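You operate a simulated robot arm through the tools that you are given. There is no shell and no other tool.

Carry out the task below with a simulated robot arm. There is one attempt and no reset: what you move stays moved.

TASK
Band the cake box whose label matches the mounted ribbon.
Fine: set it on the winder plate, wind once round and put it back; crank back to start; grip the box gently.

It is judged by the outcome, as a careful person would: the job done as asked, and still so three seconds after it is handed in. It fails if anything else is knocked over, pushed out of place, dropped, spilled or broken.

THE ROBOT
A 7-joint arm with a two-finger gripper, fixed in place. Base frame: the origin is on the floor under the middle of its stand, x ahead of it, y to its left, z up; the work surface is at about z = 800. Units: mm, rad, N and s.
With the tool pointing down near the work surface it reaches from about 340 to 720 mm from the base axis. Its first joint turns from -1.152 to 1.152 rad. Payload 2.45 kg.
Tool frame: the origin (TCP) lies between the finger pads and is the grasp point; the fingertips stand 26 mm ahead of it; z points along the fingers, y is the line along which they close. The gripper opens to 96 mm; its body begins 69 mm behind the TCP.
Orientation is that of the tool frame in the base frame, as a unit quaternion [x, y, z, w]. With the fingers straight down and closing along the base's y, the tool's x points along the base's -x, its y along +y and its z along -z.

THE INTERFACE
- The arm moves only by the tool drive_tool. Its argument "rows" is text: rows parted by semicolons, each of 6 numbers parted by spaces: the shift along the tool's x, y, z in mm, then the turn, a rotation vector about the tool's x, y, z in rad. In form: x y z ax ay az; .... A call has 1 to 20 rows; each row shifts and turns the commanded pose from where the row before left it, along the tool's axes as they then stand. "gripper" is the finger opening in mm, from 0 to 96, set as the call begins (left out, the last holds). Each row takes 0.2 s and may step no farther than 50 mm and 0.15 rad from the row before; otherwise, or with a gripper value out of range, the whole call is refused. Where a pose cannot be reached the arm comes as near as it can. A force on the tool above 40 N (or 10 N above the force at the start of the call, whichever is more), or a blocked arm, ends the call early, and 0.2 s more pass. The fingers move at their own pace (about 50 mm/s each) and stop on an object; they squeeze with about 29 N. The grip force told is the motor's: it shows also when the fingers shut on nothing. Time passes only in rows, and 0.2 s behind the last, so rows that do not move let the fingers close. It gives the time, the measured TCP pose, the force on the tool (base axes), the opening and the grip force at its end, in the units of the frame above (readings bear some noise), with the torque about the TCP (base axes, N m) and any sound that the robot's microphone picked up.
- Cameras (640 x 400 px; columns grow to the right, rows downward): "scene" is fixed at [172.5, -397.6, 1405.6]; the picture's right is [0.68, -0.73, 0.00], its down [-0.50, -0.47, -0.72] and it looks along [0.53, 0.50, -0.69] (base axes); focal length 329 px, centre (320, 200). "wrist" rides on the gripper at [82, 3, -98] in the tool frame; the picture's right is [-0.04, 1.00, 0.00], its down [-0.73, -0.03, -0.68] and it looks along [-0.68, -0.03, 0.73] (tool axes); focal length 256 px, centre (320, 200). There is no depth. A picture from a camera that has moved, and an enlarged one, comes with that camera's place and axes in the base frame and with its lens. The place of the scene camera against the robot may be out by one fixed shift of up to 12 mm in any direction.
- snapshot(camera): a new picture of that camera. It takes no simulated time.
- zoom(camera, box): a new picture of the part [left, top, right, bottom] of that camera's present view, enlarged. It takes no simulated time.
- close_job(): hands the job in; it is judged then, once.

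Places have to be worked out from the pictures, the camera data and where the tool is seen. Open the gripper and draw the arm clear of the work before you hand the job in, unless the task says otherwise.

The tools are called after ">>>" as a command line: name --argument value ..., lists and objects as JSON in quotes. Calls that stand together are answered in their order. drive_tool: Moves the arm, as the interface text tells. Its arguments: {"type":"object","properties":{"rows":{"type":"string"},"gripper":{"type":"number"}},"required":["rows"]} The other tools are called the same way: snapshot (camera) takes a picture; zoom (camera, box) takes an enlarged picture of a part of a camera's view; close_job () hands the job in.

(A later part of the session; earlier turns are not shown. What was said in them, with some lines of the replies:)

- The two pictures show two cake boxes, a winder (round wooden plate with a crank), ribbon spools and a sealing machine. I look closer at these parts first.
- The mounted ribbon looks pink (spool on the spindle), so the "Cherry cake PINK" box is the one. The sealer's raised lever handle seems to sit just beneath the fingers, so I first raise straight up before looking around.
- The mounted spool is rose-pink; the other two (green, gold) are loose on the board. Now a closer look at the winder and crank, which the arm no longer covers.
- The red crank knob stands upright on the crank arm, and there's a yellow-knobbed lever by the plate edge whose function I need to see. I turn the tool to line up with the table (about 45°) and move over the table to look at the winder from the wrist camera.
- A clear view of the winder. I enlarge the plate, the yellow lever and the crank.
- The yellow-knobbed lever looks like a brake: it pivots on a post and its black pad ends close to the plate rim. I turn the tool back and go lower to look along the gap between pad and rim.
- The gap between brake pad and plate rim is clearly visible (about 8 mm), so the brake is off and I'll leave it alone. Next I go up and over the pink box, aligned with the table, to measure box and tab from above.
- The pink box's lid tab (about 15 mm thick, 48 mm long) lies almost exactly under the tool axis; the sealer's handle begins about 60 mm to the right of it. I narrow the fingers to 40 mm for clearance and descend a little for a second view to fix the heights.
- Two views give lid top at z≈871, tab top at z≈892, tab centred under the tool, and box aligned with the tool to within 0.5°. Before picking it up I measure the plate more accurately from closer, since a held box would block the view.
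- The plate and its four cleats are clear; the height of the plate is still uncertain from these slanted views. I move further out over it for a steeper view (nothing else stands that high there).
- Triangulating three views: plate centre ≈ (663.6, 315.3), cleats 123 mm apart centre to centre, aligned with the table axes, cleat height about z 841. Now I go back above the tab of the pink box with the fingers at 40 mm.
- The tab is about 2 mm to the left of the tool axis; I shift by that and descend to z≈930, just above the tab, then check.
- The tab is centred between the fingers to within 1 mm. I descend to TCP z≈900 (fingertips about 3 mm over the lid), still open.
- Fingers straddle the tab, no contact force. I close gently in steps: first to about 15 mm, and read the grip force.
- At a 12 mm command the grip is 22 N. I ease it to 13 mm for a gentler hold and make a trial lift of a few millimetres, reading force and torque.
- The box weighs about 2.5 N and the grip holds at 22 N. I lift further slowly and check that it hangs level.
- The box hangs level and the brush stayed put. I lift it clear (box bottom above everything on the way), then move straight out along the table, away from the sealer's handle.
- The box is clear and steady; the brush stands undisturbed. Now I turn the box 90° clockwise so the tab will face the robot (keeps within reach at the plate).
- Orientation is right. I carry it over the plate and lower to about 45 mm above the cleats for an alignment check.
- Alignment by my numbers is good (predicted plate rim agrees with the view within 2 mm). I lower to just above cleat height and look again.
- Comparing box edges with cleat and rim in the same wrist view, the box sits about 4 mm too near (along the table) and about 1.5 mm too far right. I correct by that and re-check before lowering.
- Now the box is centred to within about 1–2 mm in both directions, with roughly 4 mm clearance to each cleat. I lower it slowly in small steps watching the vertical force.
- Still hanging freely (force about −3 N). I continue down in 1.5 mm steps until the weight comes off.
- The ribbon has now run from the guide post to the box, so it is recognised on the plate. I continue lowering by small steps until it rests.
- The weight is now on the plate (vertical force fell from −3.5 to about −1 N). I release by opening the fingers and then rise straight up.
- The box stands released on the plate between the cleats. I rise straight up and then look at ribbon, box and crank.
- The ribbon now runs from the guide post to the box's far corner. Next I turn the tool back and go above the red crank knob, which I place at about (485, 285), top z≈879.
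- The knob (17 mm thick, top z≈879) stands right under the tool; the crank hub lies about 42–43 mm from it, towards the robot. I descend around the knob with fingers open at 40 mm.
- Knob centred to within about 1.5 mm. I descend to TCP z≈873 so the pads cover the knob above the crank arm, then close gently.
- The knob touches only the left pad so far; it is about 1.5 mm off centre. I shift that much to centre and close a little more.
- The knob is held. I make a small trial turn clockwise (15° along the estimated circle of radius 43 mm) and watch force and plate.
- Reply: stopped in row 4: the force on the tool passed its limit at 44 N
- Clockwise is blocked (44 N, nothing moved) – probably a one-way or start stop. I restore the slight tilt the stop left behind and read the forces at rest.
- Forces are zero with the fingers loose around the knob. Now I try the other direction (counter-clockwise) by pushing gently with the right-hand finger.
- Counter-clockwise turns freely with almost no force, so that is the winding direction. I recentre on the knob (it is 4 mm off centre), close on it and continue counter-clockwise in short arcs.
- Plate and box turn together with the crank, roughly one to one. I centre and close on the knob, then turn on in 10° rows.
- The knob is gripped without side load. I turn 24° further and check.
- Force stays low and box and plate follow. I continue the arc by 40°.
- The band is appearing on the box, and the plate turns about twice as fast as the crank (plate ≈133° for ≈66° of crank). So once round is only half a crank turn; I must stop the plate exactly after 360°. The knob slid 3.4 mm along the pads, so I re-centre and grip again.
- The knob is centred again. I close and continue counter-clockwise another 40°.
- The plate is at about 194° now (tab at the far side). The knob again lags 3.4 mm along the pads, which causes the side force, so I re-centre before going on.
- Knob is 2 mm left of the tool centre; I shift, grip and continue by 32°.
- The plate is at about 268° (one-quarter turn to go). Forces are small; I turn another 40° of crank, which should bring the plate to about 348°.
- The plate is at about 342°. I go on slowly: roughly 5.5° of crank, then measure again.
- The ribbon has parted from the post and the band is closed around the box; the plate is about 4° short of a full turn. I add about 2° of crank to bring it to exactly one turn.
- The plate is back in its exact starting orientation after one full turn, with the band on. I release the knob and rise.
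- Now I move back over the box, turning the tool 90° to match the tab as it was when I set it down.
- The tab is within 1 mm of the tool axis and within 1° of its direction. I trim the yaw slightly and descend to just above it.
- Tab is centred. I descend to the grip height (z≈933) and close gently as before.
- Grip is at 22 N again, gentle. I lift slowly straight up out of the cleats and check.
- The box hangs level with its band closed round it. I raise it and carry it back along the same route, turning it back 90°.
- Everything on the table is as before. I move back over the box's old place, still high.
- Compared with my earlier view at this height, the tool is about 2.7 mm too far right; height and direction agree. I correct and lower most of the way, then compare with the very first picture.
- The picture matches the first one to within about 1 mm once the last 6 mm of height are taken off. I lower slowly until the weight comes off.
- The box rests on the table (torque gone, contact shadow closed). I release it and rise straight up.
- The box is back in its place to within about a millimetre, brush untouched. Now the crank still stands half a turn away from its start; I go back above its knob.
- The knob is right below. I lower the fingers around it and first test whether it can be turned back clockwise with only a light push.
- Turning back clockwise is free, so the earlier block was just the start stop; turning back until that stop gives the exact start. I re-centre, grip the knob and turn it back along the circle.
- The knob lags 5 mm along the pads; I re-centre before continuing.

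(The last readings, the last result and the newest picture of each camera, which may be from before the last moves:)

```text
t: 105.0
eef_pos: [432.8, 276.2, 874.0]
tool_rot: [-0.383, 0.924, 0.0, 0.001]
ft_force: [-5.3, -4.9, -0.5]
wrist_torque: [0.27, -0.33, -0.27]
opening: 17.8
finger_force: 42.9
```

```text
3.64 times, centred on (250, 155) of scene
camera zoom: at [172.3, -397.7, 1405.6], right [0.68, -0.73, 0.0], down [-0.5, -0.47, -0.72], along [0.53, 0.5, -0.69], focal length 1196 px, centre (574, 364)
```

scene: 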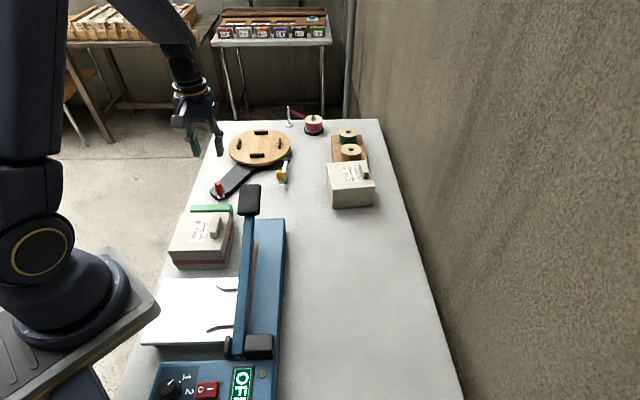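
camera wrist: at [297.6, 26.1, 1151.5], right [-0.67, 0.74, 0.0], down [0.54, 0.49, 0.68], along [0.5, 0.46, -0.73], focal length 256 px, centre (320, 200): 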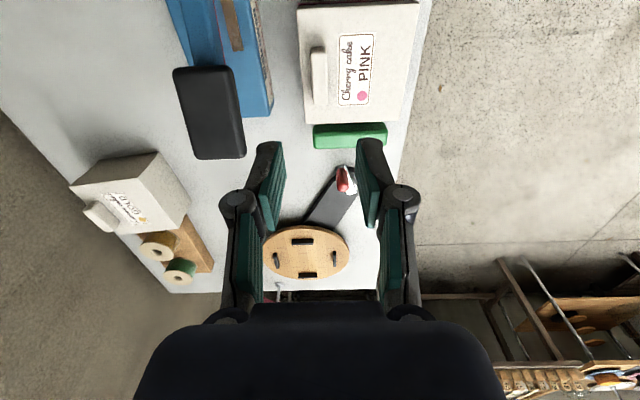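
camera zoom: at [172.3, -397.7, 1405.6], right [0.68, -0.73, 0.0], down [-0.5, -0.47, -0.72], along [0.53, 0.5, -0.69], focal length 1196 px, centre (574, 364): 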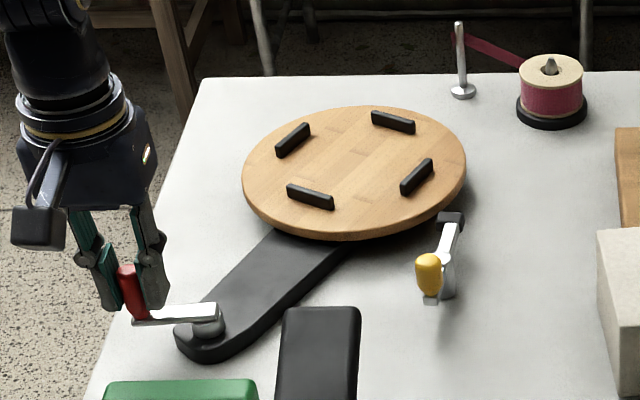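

>>> drive_tool --rows "-6 0.1 0 0 0 0; -5.96 -0.73 0 0 0 0; -5.8 -1.55 0 0 0 0; -5.52 -2.34 0 0 0 0; 0 0 0 0 0 0"

>>> zoom --camera "wrist" --box '[220, 60, 420, 250]'

>>> zoom --camera "scene" --box '[180, 100, 320, 210]'

```text
t: 106.2
eef_pos: [453.6, 291.1, 873.4]
tool_rot: [-0.383, 0.924, 0.002, 0.001]
ft_force: [-9.4, 13.6, -13.5]
wrist_torque: [0.36, 0.24, -0.22]
opening: 17.4
finger_force: 43.5
```

```text
2.11 times, centred on (320, 155) of wrist
camera zoom: at [391.6, 233.6, 973.0], right [-0.68, 0.73, 0.0], down [0.54, 0.5, 0.68], along [0.5, 0.46, -0.73], focal length 539 px, centre (320, 295)
```

zoom: 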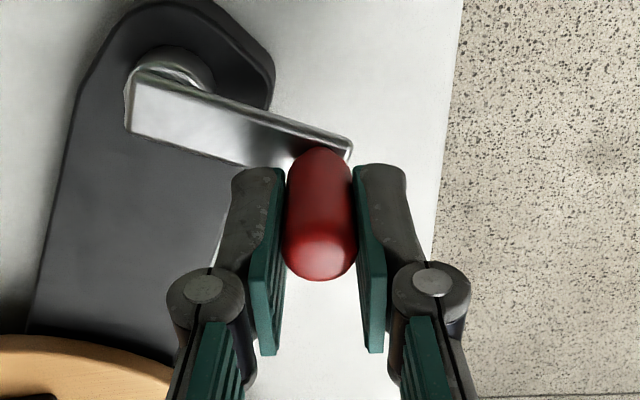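

```text
3.64 times, centred on (250, 155) of scene
camera zoom: at [172.4, -397.1, 1405.8], right [0.68, -0.73, 0.0], down [-0.5, -0.47, -0.72], along [0.53, 0.5, -0.69], focal length 1196 px, centre (574, 364)
```

zoom: 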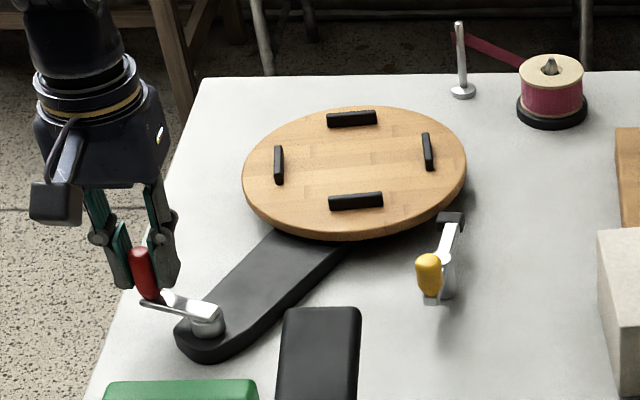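

>>> drive_tool --rows "0 0 0 0 0 0; 2.5 0 0 0 0 0; 2.5 0 0 0 0 0; 0 0 0 0 0 0" --gripper 25

>>> zoom --camera "wrist" --box '[220, 60, 420, 250]'

```text
t: 107.2
eef_pos: [449.6, 285.7, 875.2]
tool_rot: [-0.383, 0.924, -0.001, 0.001]
ft_force: [0.0, 0.1, -0.1]
wrist_torque: [-0.02, 0.05, -0.05]
opening: 24.9
finger_force: 0.0
```

```text
2.11 times, centred on (320, 155) of wrist
camera zoom: at [388.7, 228.9, 972.5], right [-0.68, 0.74, 0.0], down [0.54, 0.5, 0.68], along [0.5, 0.46, -0.73], focal length 539 px, centre (320, 295)
```

zoom: 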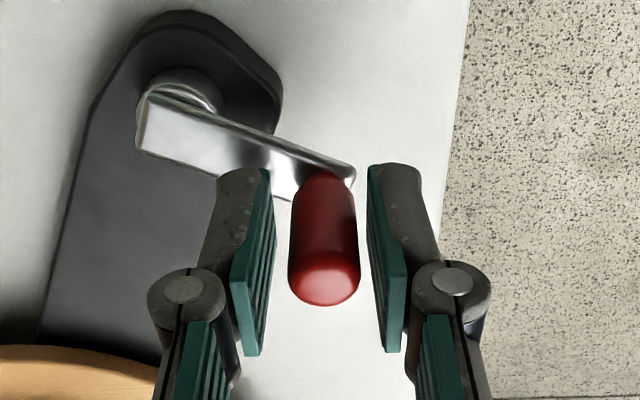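

>>> drive_tool --rows "-2.4 0.5 0 0 0 0; 0 0 0 0 0 0; 0 0 0 0 0 0; 0 0 0 0 0 0" --gripper 14

>>> drive_tool --rows "-5.27 -2.86 0 0 0 0; -4.82 -3.57 0 0 0 0; -4.28 -4.21 0 0 0 0; -3.65 -4.76 0 0 0 0; 0 0 0 0 0 0"

>>> zoom --camera "wrist" --box '[220, 60, 420, 250]'

>>> zoom --camera "scene" --box '[180, 100, 320, 210]'

```text
t: 108.2
eef_pos: [450.4, 287.2, 874.8]
tool_rot: [-0.382, 0.924, 0.0, 0.001]
ft_force: [-2.5, -3.4, 3.5]
wrist_torque: [-0.02, 0.01, -0.12]
opening: 17.6
finger_force: 43.3
```

```text
t: 109.4
eef_pos: [474.9, 291.2, 873.4]
tool_rot: [-0.384, 0.923, 0.001, 0.001]
ft_force: [-3.8, 15.4, -13.9]
wrist_torque: [0.24, 0.25, -0.28]
opening: 17.5
finger_force: 43.3
```

```text
2.11 times, centred on (320, 155) of wrist
camera zoom: at [413.8, 234.2, 972.6], right [-0.68, 0.73, 0.0], down [0.54, 0.5, 0.68], along [0.5, 0.46, -0.73], focal length 539 px, centre (320, 295)
```

zoom: 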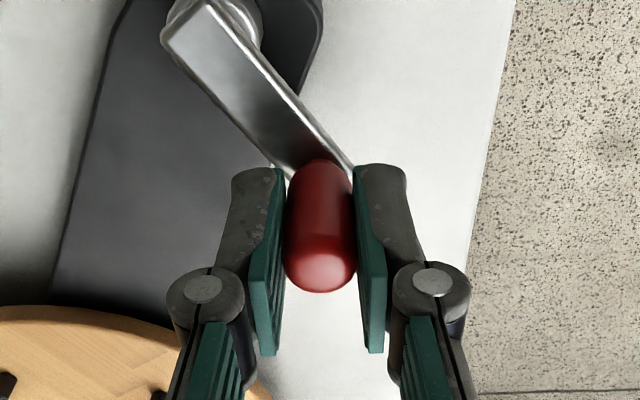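

```text
3.64 times, centred on (250, 155) of scene
camera zoom: at [172.6, -397.1, 1405.8], right [0.68, -0.73, 0.0], down [-0.5, -0.47, -0.72], along [0.53, 0.5, -0.69], focal length 1196 px, centre (574, 364)
```

zoom: 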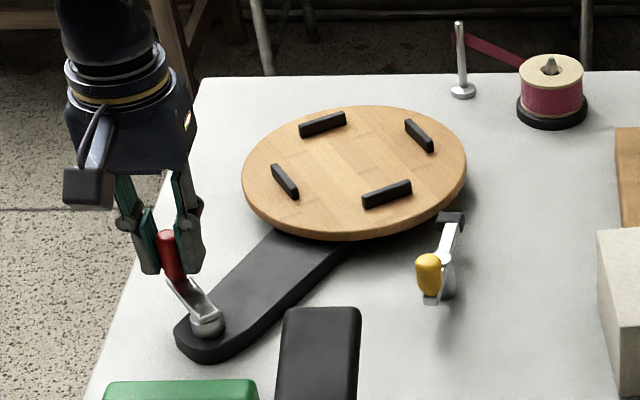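

The plate is at 26°, so the crank is 13° from its start. I loosen the fingers and push the last bit gently with one pad until the start stop is felt.

>>> drive_tool --rows "0 0 0 0 0 0; 0 0 0 0 0 0; 0 0 0 0 0 0" --gripper 24

>>> drive_tool --rows "-0.7 -2.5 0 0 0 0; -0.7 -2.5 0 0 0 0; -0.7 -2.5 0 0 0 0; 0 0 0 0 0 0"

>>> zoom --camera "wrist" --box '[220, 60, 420, 250]'

>>> zoom --camera "scene" --box '[180, 100, 320, 210]'

```text
t: 110.2
eef_pos: [474.7, 289.5, 873.3]
tool_rot: [-0.383, 0.924, 0.0, 0.001]
ft_force: [0.3, 0.1, -0.5]
wrist_torque: [-0.02, 0.04, 0.03]
opening: 24.0
finger_force: 0.0
```

```text
t: 111.2
eef_pos: [482.6, 285.5, 873.8]
tool_rot: [-0.383, 0.924, 0.0, 0.002]
ft_force: [0.5, 0.8, 0.0]
wrist_torque: [0.06, 0.05, 0.0]
opening: 24.8
finger_force: 0.6
```

```text
2.11 times, centred on (320, 155) of wrist
camera zoom: at [420.9, 228.7, 973.2], right [-0.68, 0.74, 0.0], down [0.54, 0.5, 0.68], along [0.5, 0.46, -0.73], focal length 539 px, centre (320, 295)
```

zoom: 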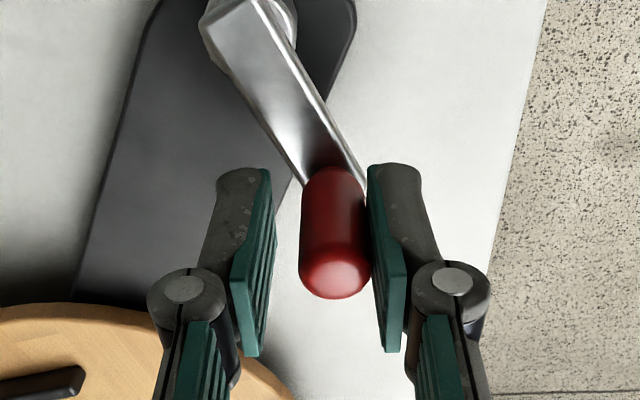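

```text
3.64 times, centred on (250, 155) of scene
camera zoom: at [172.5, -397.6, 1405.6], right [0.68, -0.73, 0.0], down [-0.5, -0.47, -0.72], along [0.53, 0.5, -0.69], focal length 1196 px, centre (574, 364)
```

zoom: 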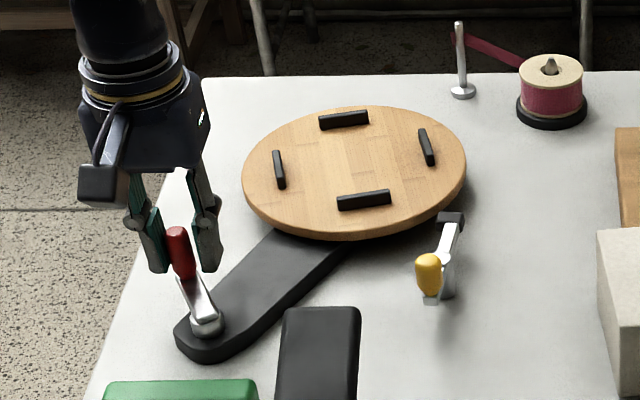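

About 5° of crank remain. I push on in small steps until the force rises.

>>> drive_tool --rows "-0.4 -1.2 0 0 0 0; -0.4 -1.2 0 0 0 0; 0 0 0 0 0 0"

>>> drive_tool --rows "-0.3 -1 0 0 0 0; 0 0 0 0 0 0; 0 0 0 0 0 0"

>>> zoom --camera "scene" --box '[180, 100, 320, 210]'

```text
t: 112.0
eef_pos: [483.4, 284.9, 874.8]
tool_rot: [-0.383, 0.924, -0.001, 0.001]
ft_force: [0.1, 0.9, 1.0]
wrist_torque: [0.03, 0.04, -0.02]
opening: 25.0
finger_force: 0.7
```

```text
t: 112.8
eef_pos: [485.0, 284.0, 874.8]
tool_rot: [-0.383, 0.924, 0.0, 0.001]
ft_force: [-0.6, 0.5, 1.0]
wrist_torque: [0.03, 0.03, 0.05]
opening: 24.6
finger_force: 0.4
```

```text
3.64 times, centred on (250, 155) of scene
camera zoom: at [172.5, -397.6, 1405.6], right [0.68, -0.73, 0.0], down [-0.5, -0.47, -0.72], along [0.53, 0.5, -0.69], focal length 1196 px, centre (574, 364)
```

zoom: 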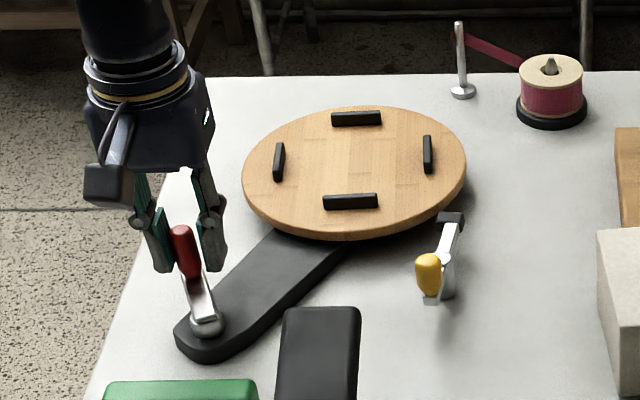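

>>> drive_tool --rows "-0.3 -0.8 0 0 0 0; 0 0 0 0 0 0; 0 0 0 0 0 0"

>>> drive_tool --rows "-0.2 -0.7 0 0 0 0; 0 0 0 0 0 0; 0 0 0 0 0 0"

>>> zoom --camera "scene" --box '[180, 100, 320, 210]'

>>> zoom --camera "scene" --box '[225, 120, 305, 190]'

```text
t: 113.6
eef_pos: [486.7, 283.8, 874.2]
tool_rot: [-0.383, 0.924, 0.0, 0.001]
ft_force: [-0.1, 1.4, -0.1]
wrist_torque: [0.02, 0.02, 0.02]
opening: 24.8
finger_force: 0.4
```

```text
t: 114.4
eef_pos: [486.1, 282.8, 875.3]
tool_rot: [-0.382, 0.924, 0.0, 0.001]
ft_force: [-1.4, 1.3, -0.2]
wrist_torque: [-0.01, 0.01, 0.0]
opening: 24.9
finger_force: 0.4
```

```text
3.64 times, centred on (250, 155) of scene
camera zoom: at [172.4, -397.6, 1405.6], right [0.68, -0.73, 0.0], down [-0.5, -0.47, -0.72], along [0.53, 0.5, -0.69], focal length 1196 px, centre (574, 364)
```

zoom: 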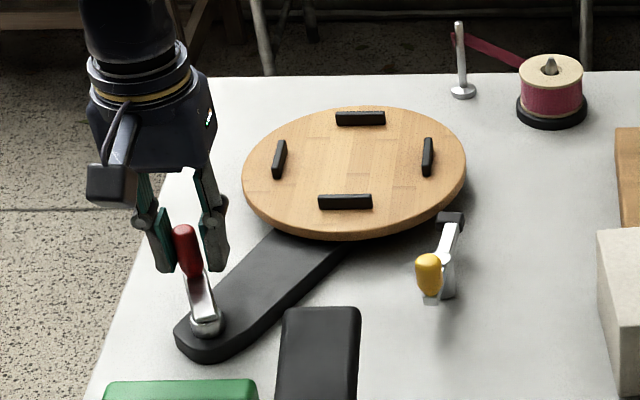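

```text
5.71 times, centred on (265, 155) of scene
camera zoom: at [172.4, -397.6, 1405.6], right [0.68, -0.73, 0.0], down [-0.5, -0.47, -0.72], along [0.53, 0.5, -0.69], focal length 1880 px, centre (634, 457)
```

zoom: 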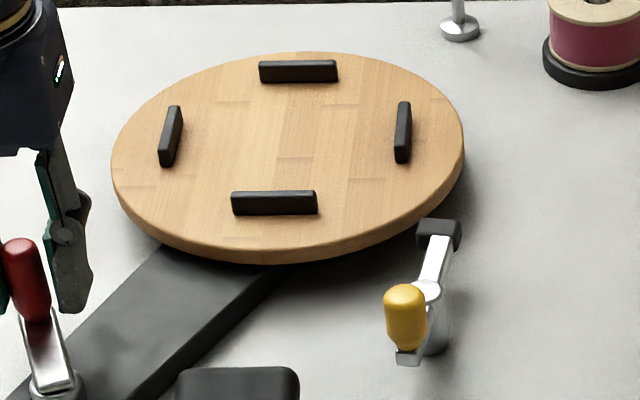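

Plate, cleats and knob now coincide with the first picture – the crank is at its start. I centre the fingers away from the knob, open, and rise clear.

>>> drive_tool --rows "0 1.8 0 0 0 0; 0 1.8 0 0 0 0; 0 0 0 0 0 0"

>>> drive_tool --rows "0 0 0 0 0 0; 0 0 0 0 0 0; 0 0 -15 0 0 0; 0 0 -30 0 0 0; 0 0 -40 0 0 0; 0 0 -40 0 0 0; 0 0 -40 0 0 0; 0 0 0 0 0 0" --gripper 40

>>> zoom --camera "scene" --box '[195, 100, 325, 205]'

>>> snapshot --camera "scene"

```text
t: 115.2
eef_pos: [484.2, 286.4, 874.4]
tool_rot: [-0.383, 0.924, 0.0, 0.0]
ft_force: [0.3, -0.5, 0.4]
wrist_torque: [0.04, 0.02, 0.0]
opening: 24.0
finger_force: 0.1
```

```text
t: 117.0
eef_pos: [480.9, 283.3, 1042.3]
tool_rot: [-0.382, 0.924, 0.001, 0.001]
ft_force: [0.0, -0.3, 0.1]
wrist_torque: [0.0, -0.01, -0.01]
opening: 40.2
finger_force: 0.0
```

```text
3.81 times, centred on (260, 152) of scene
camera zoom: at [172.5, -397.6, 1405.6], right [0.68, -0.73, 0.0], down [-0.5, -0.47, -0.72], along [0.53, 0.5, -0.69], focal length 1253 px, centre (549, 381)
```

zoom: 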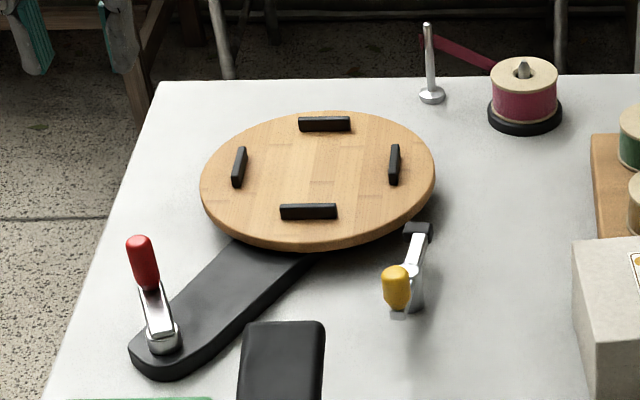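

```text
taken
```

scene: 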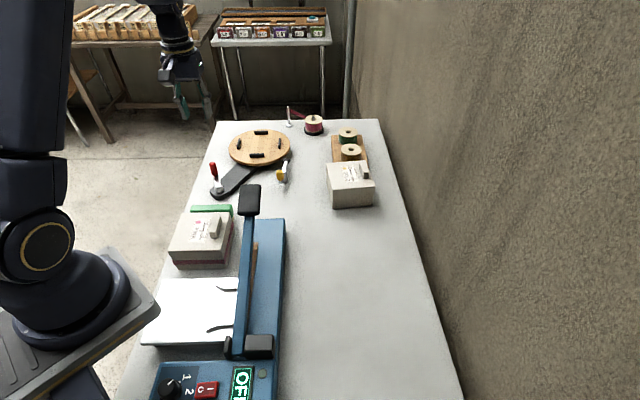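

Crank and plate match the start picture and all other items stand where they were. I open the gripper fully, draw the arm back a little higher, and take a last look at the banded box.

>>> drive_tool --rows "0 0 -30 0 0 0; 0 0 -30 0 0 0; 0 0 0 0 0 0; 0 0 0 0 0 0; 0 0 0 0 0 0" --gripper 96

>>> zoom --camera "scene" --box '[140, 190, 300, 290]'

>>> snapshot --camera "wrist"

```text
t: 118.2
eef_pos: [482.2, 285.1, 1101.5]
tool_rot: [-0.383, 0.924, 0.0, 0.001]
ft_force: [0.8, 0.0, 0.1]
wrist_torque: [0.01, 0.01, 0.01]
opening: 96.1
finger_force: 0.0
```

```text
4.00 times, centred on (220, 240) of scene
camera zoom: at [172.5, -397.6, 1405.6], right [0.68, -0.73, 0.0], down [-0.5, -0.47, -0.72], along [0.53, 0.5, -0.69], focal length 1316 px, centre (720, 40)
```

zoom: 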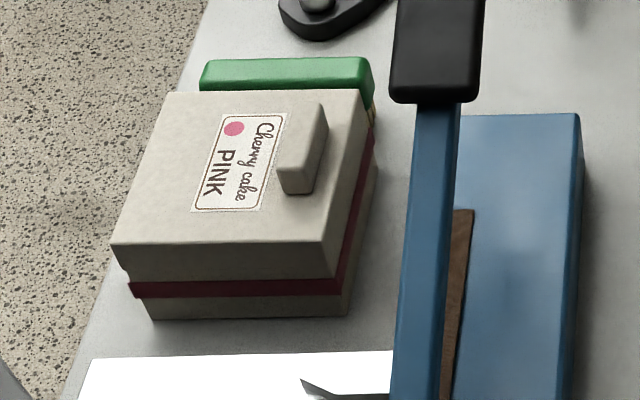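

```text
taken
camera wrist: at [421.4, 228.5, 1200.6], right [-0.68, 0.73, 0.0], down [0.54, 0.5, 0.68], along [0.5, 0.46, -0.73], focal length 256 px, centre (320, 200)
```

wrist: 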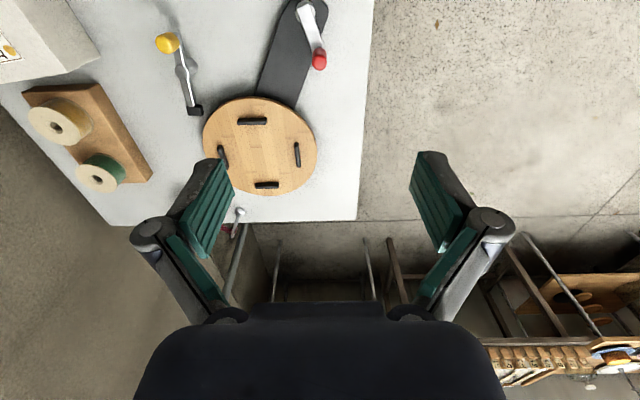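

The pink-ribboned "Cherry cake" box is banded and back in its place. The crank is at its start, the brush, brake, sealer and other items are untouched, and the arm is clear with the gripper open. I hand the job in.

>>> close_job

```text
The job is handed in.
```

The "Cherry cake PINK" box is banded with the mounted pink ribbon and back in its place. The crank is at its start position, and I have handed the job in.

- **Winding:** The plate turns twice for each turn of the crank, so once round took half a crank turn. After I put the box back, I turned the crank back that half turn with the plate empty, to its start stop. Crank and plate match the first picture.
- **Box position:** In the last picture the box sits within a couple of millimetres of where it started, possibly turned by about a degree.
- **Grip:** I held the box only by its lid tab, at about 22 N, below the gripper's usual 29 N squeeze.
- **Crank test:** I first tried the crank clockwise and it was blocked. The force reached 44 N before the arm stopped; nothing moved and I saw no damage.
- **Everything else:** The brush, brake lever, sealer, spools and the other cake box look unmoved. The arm is clear and the gripper is open.
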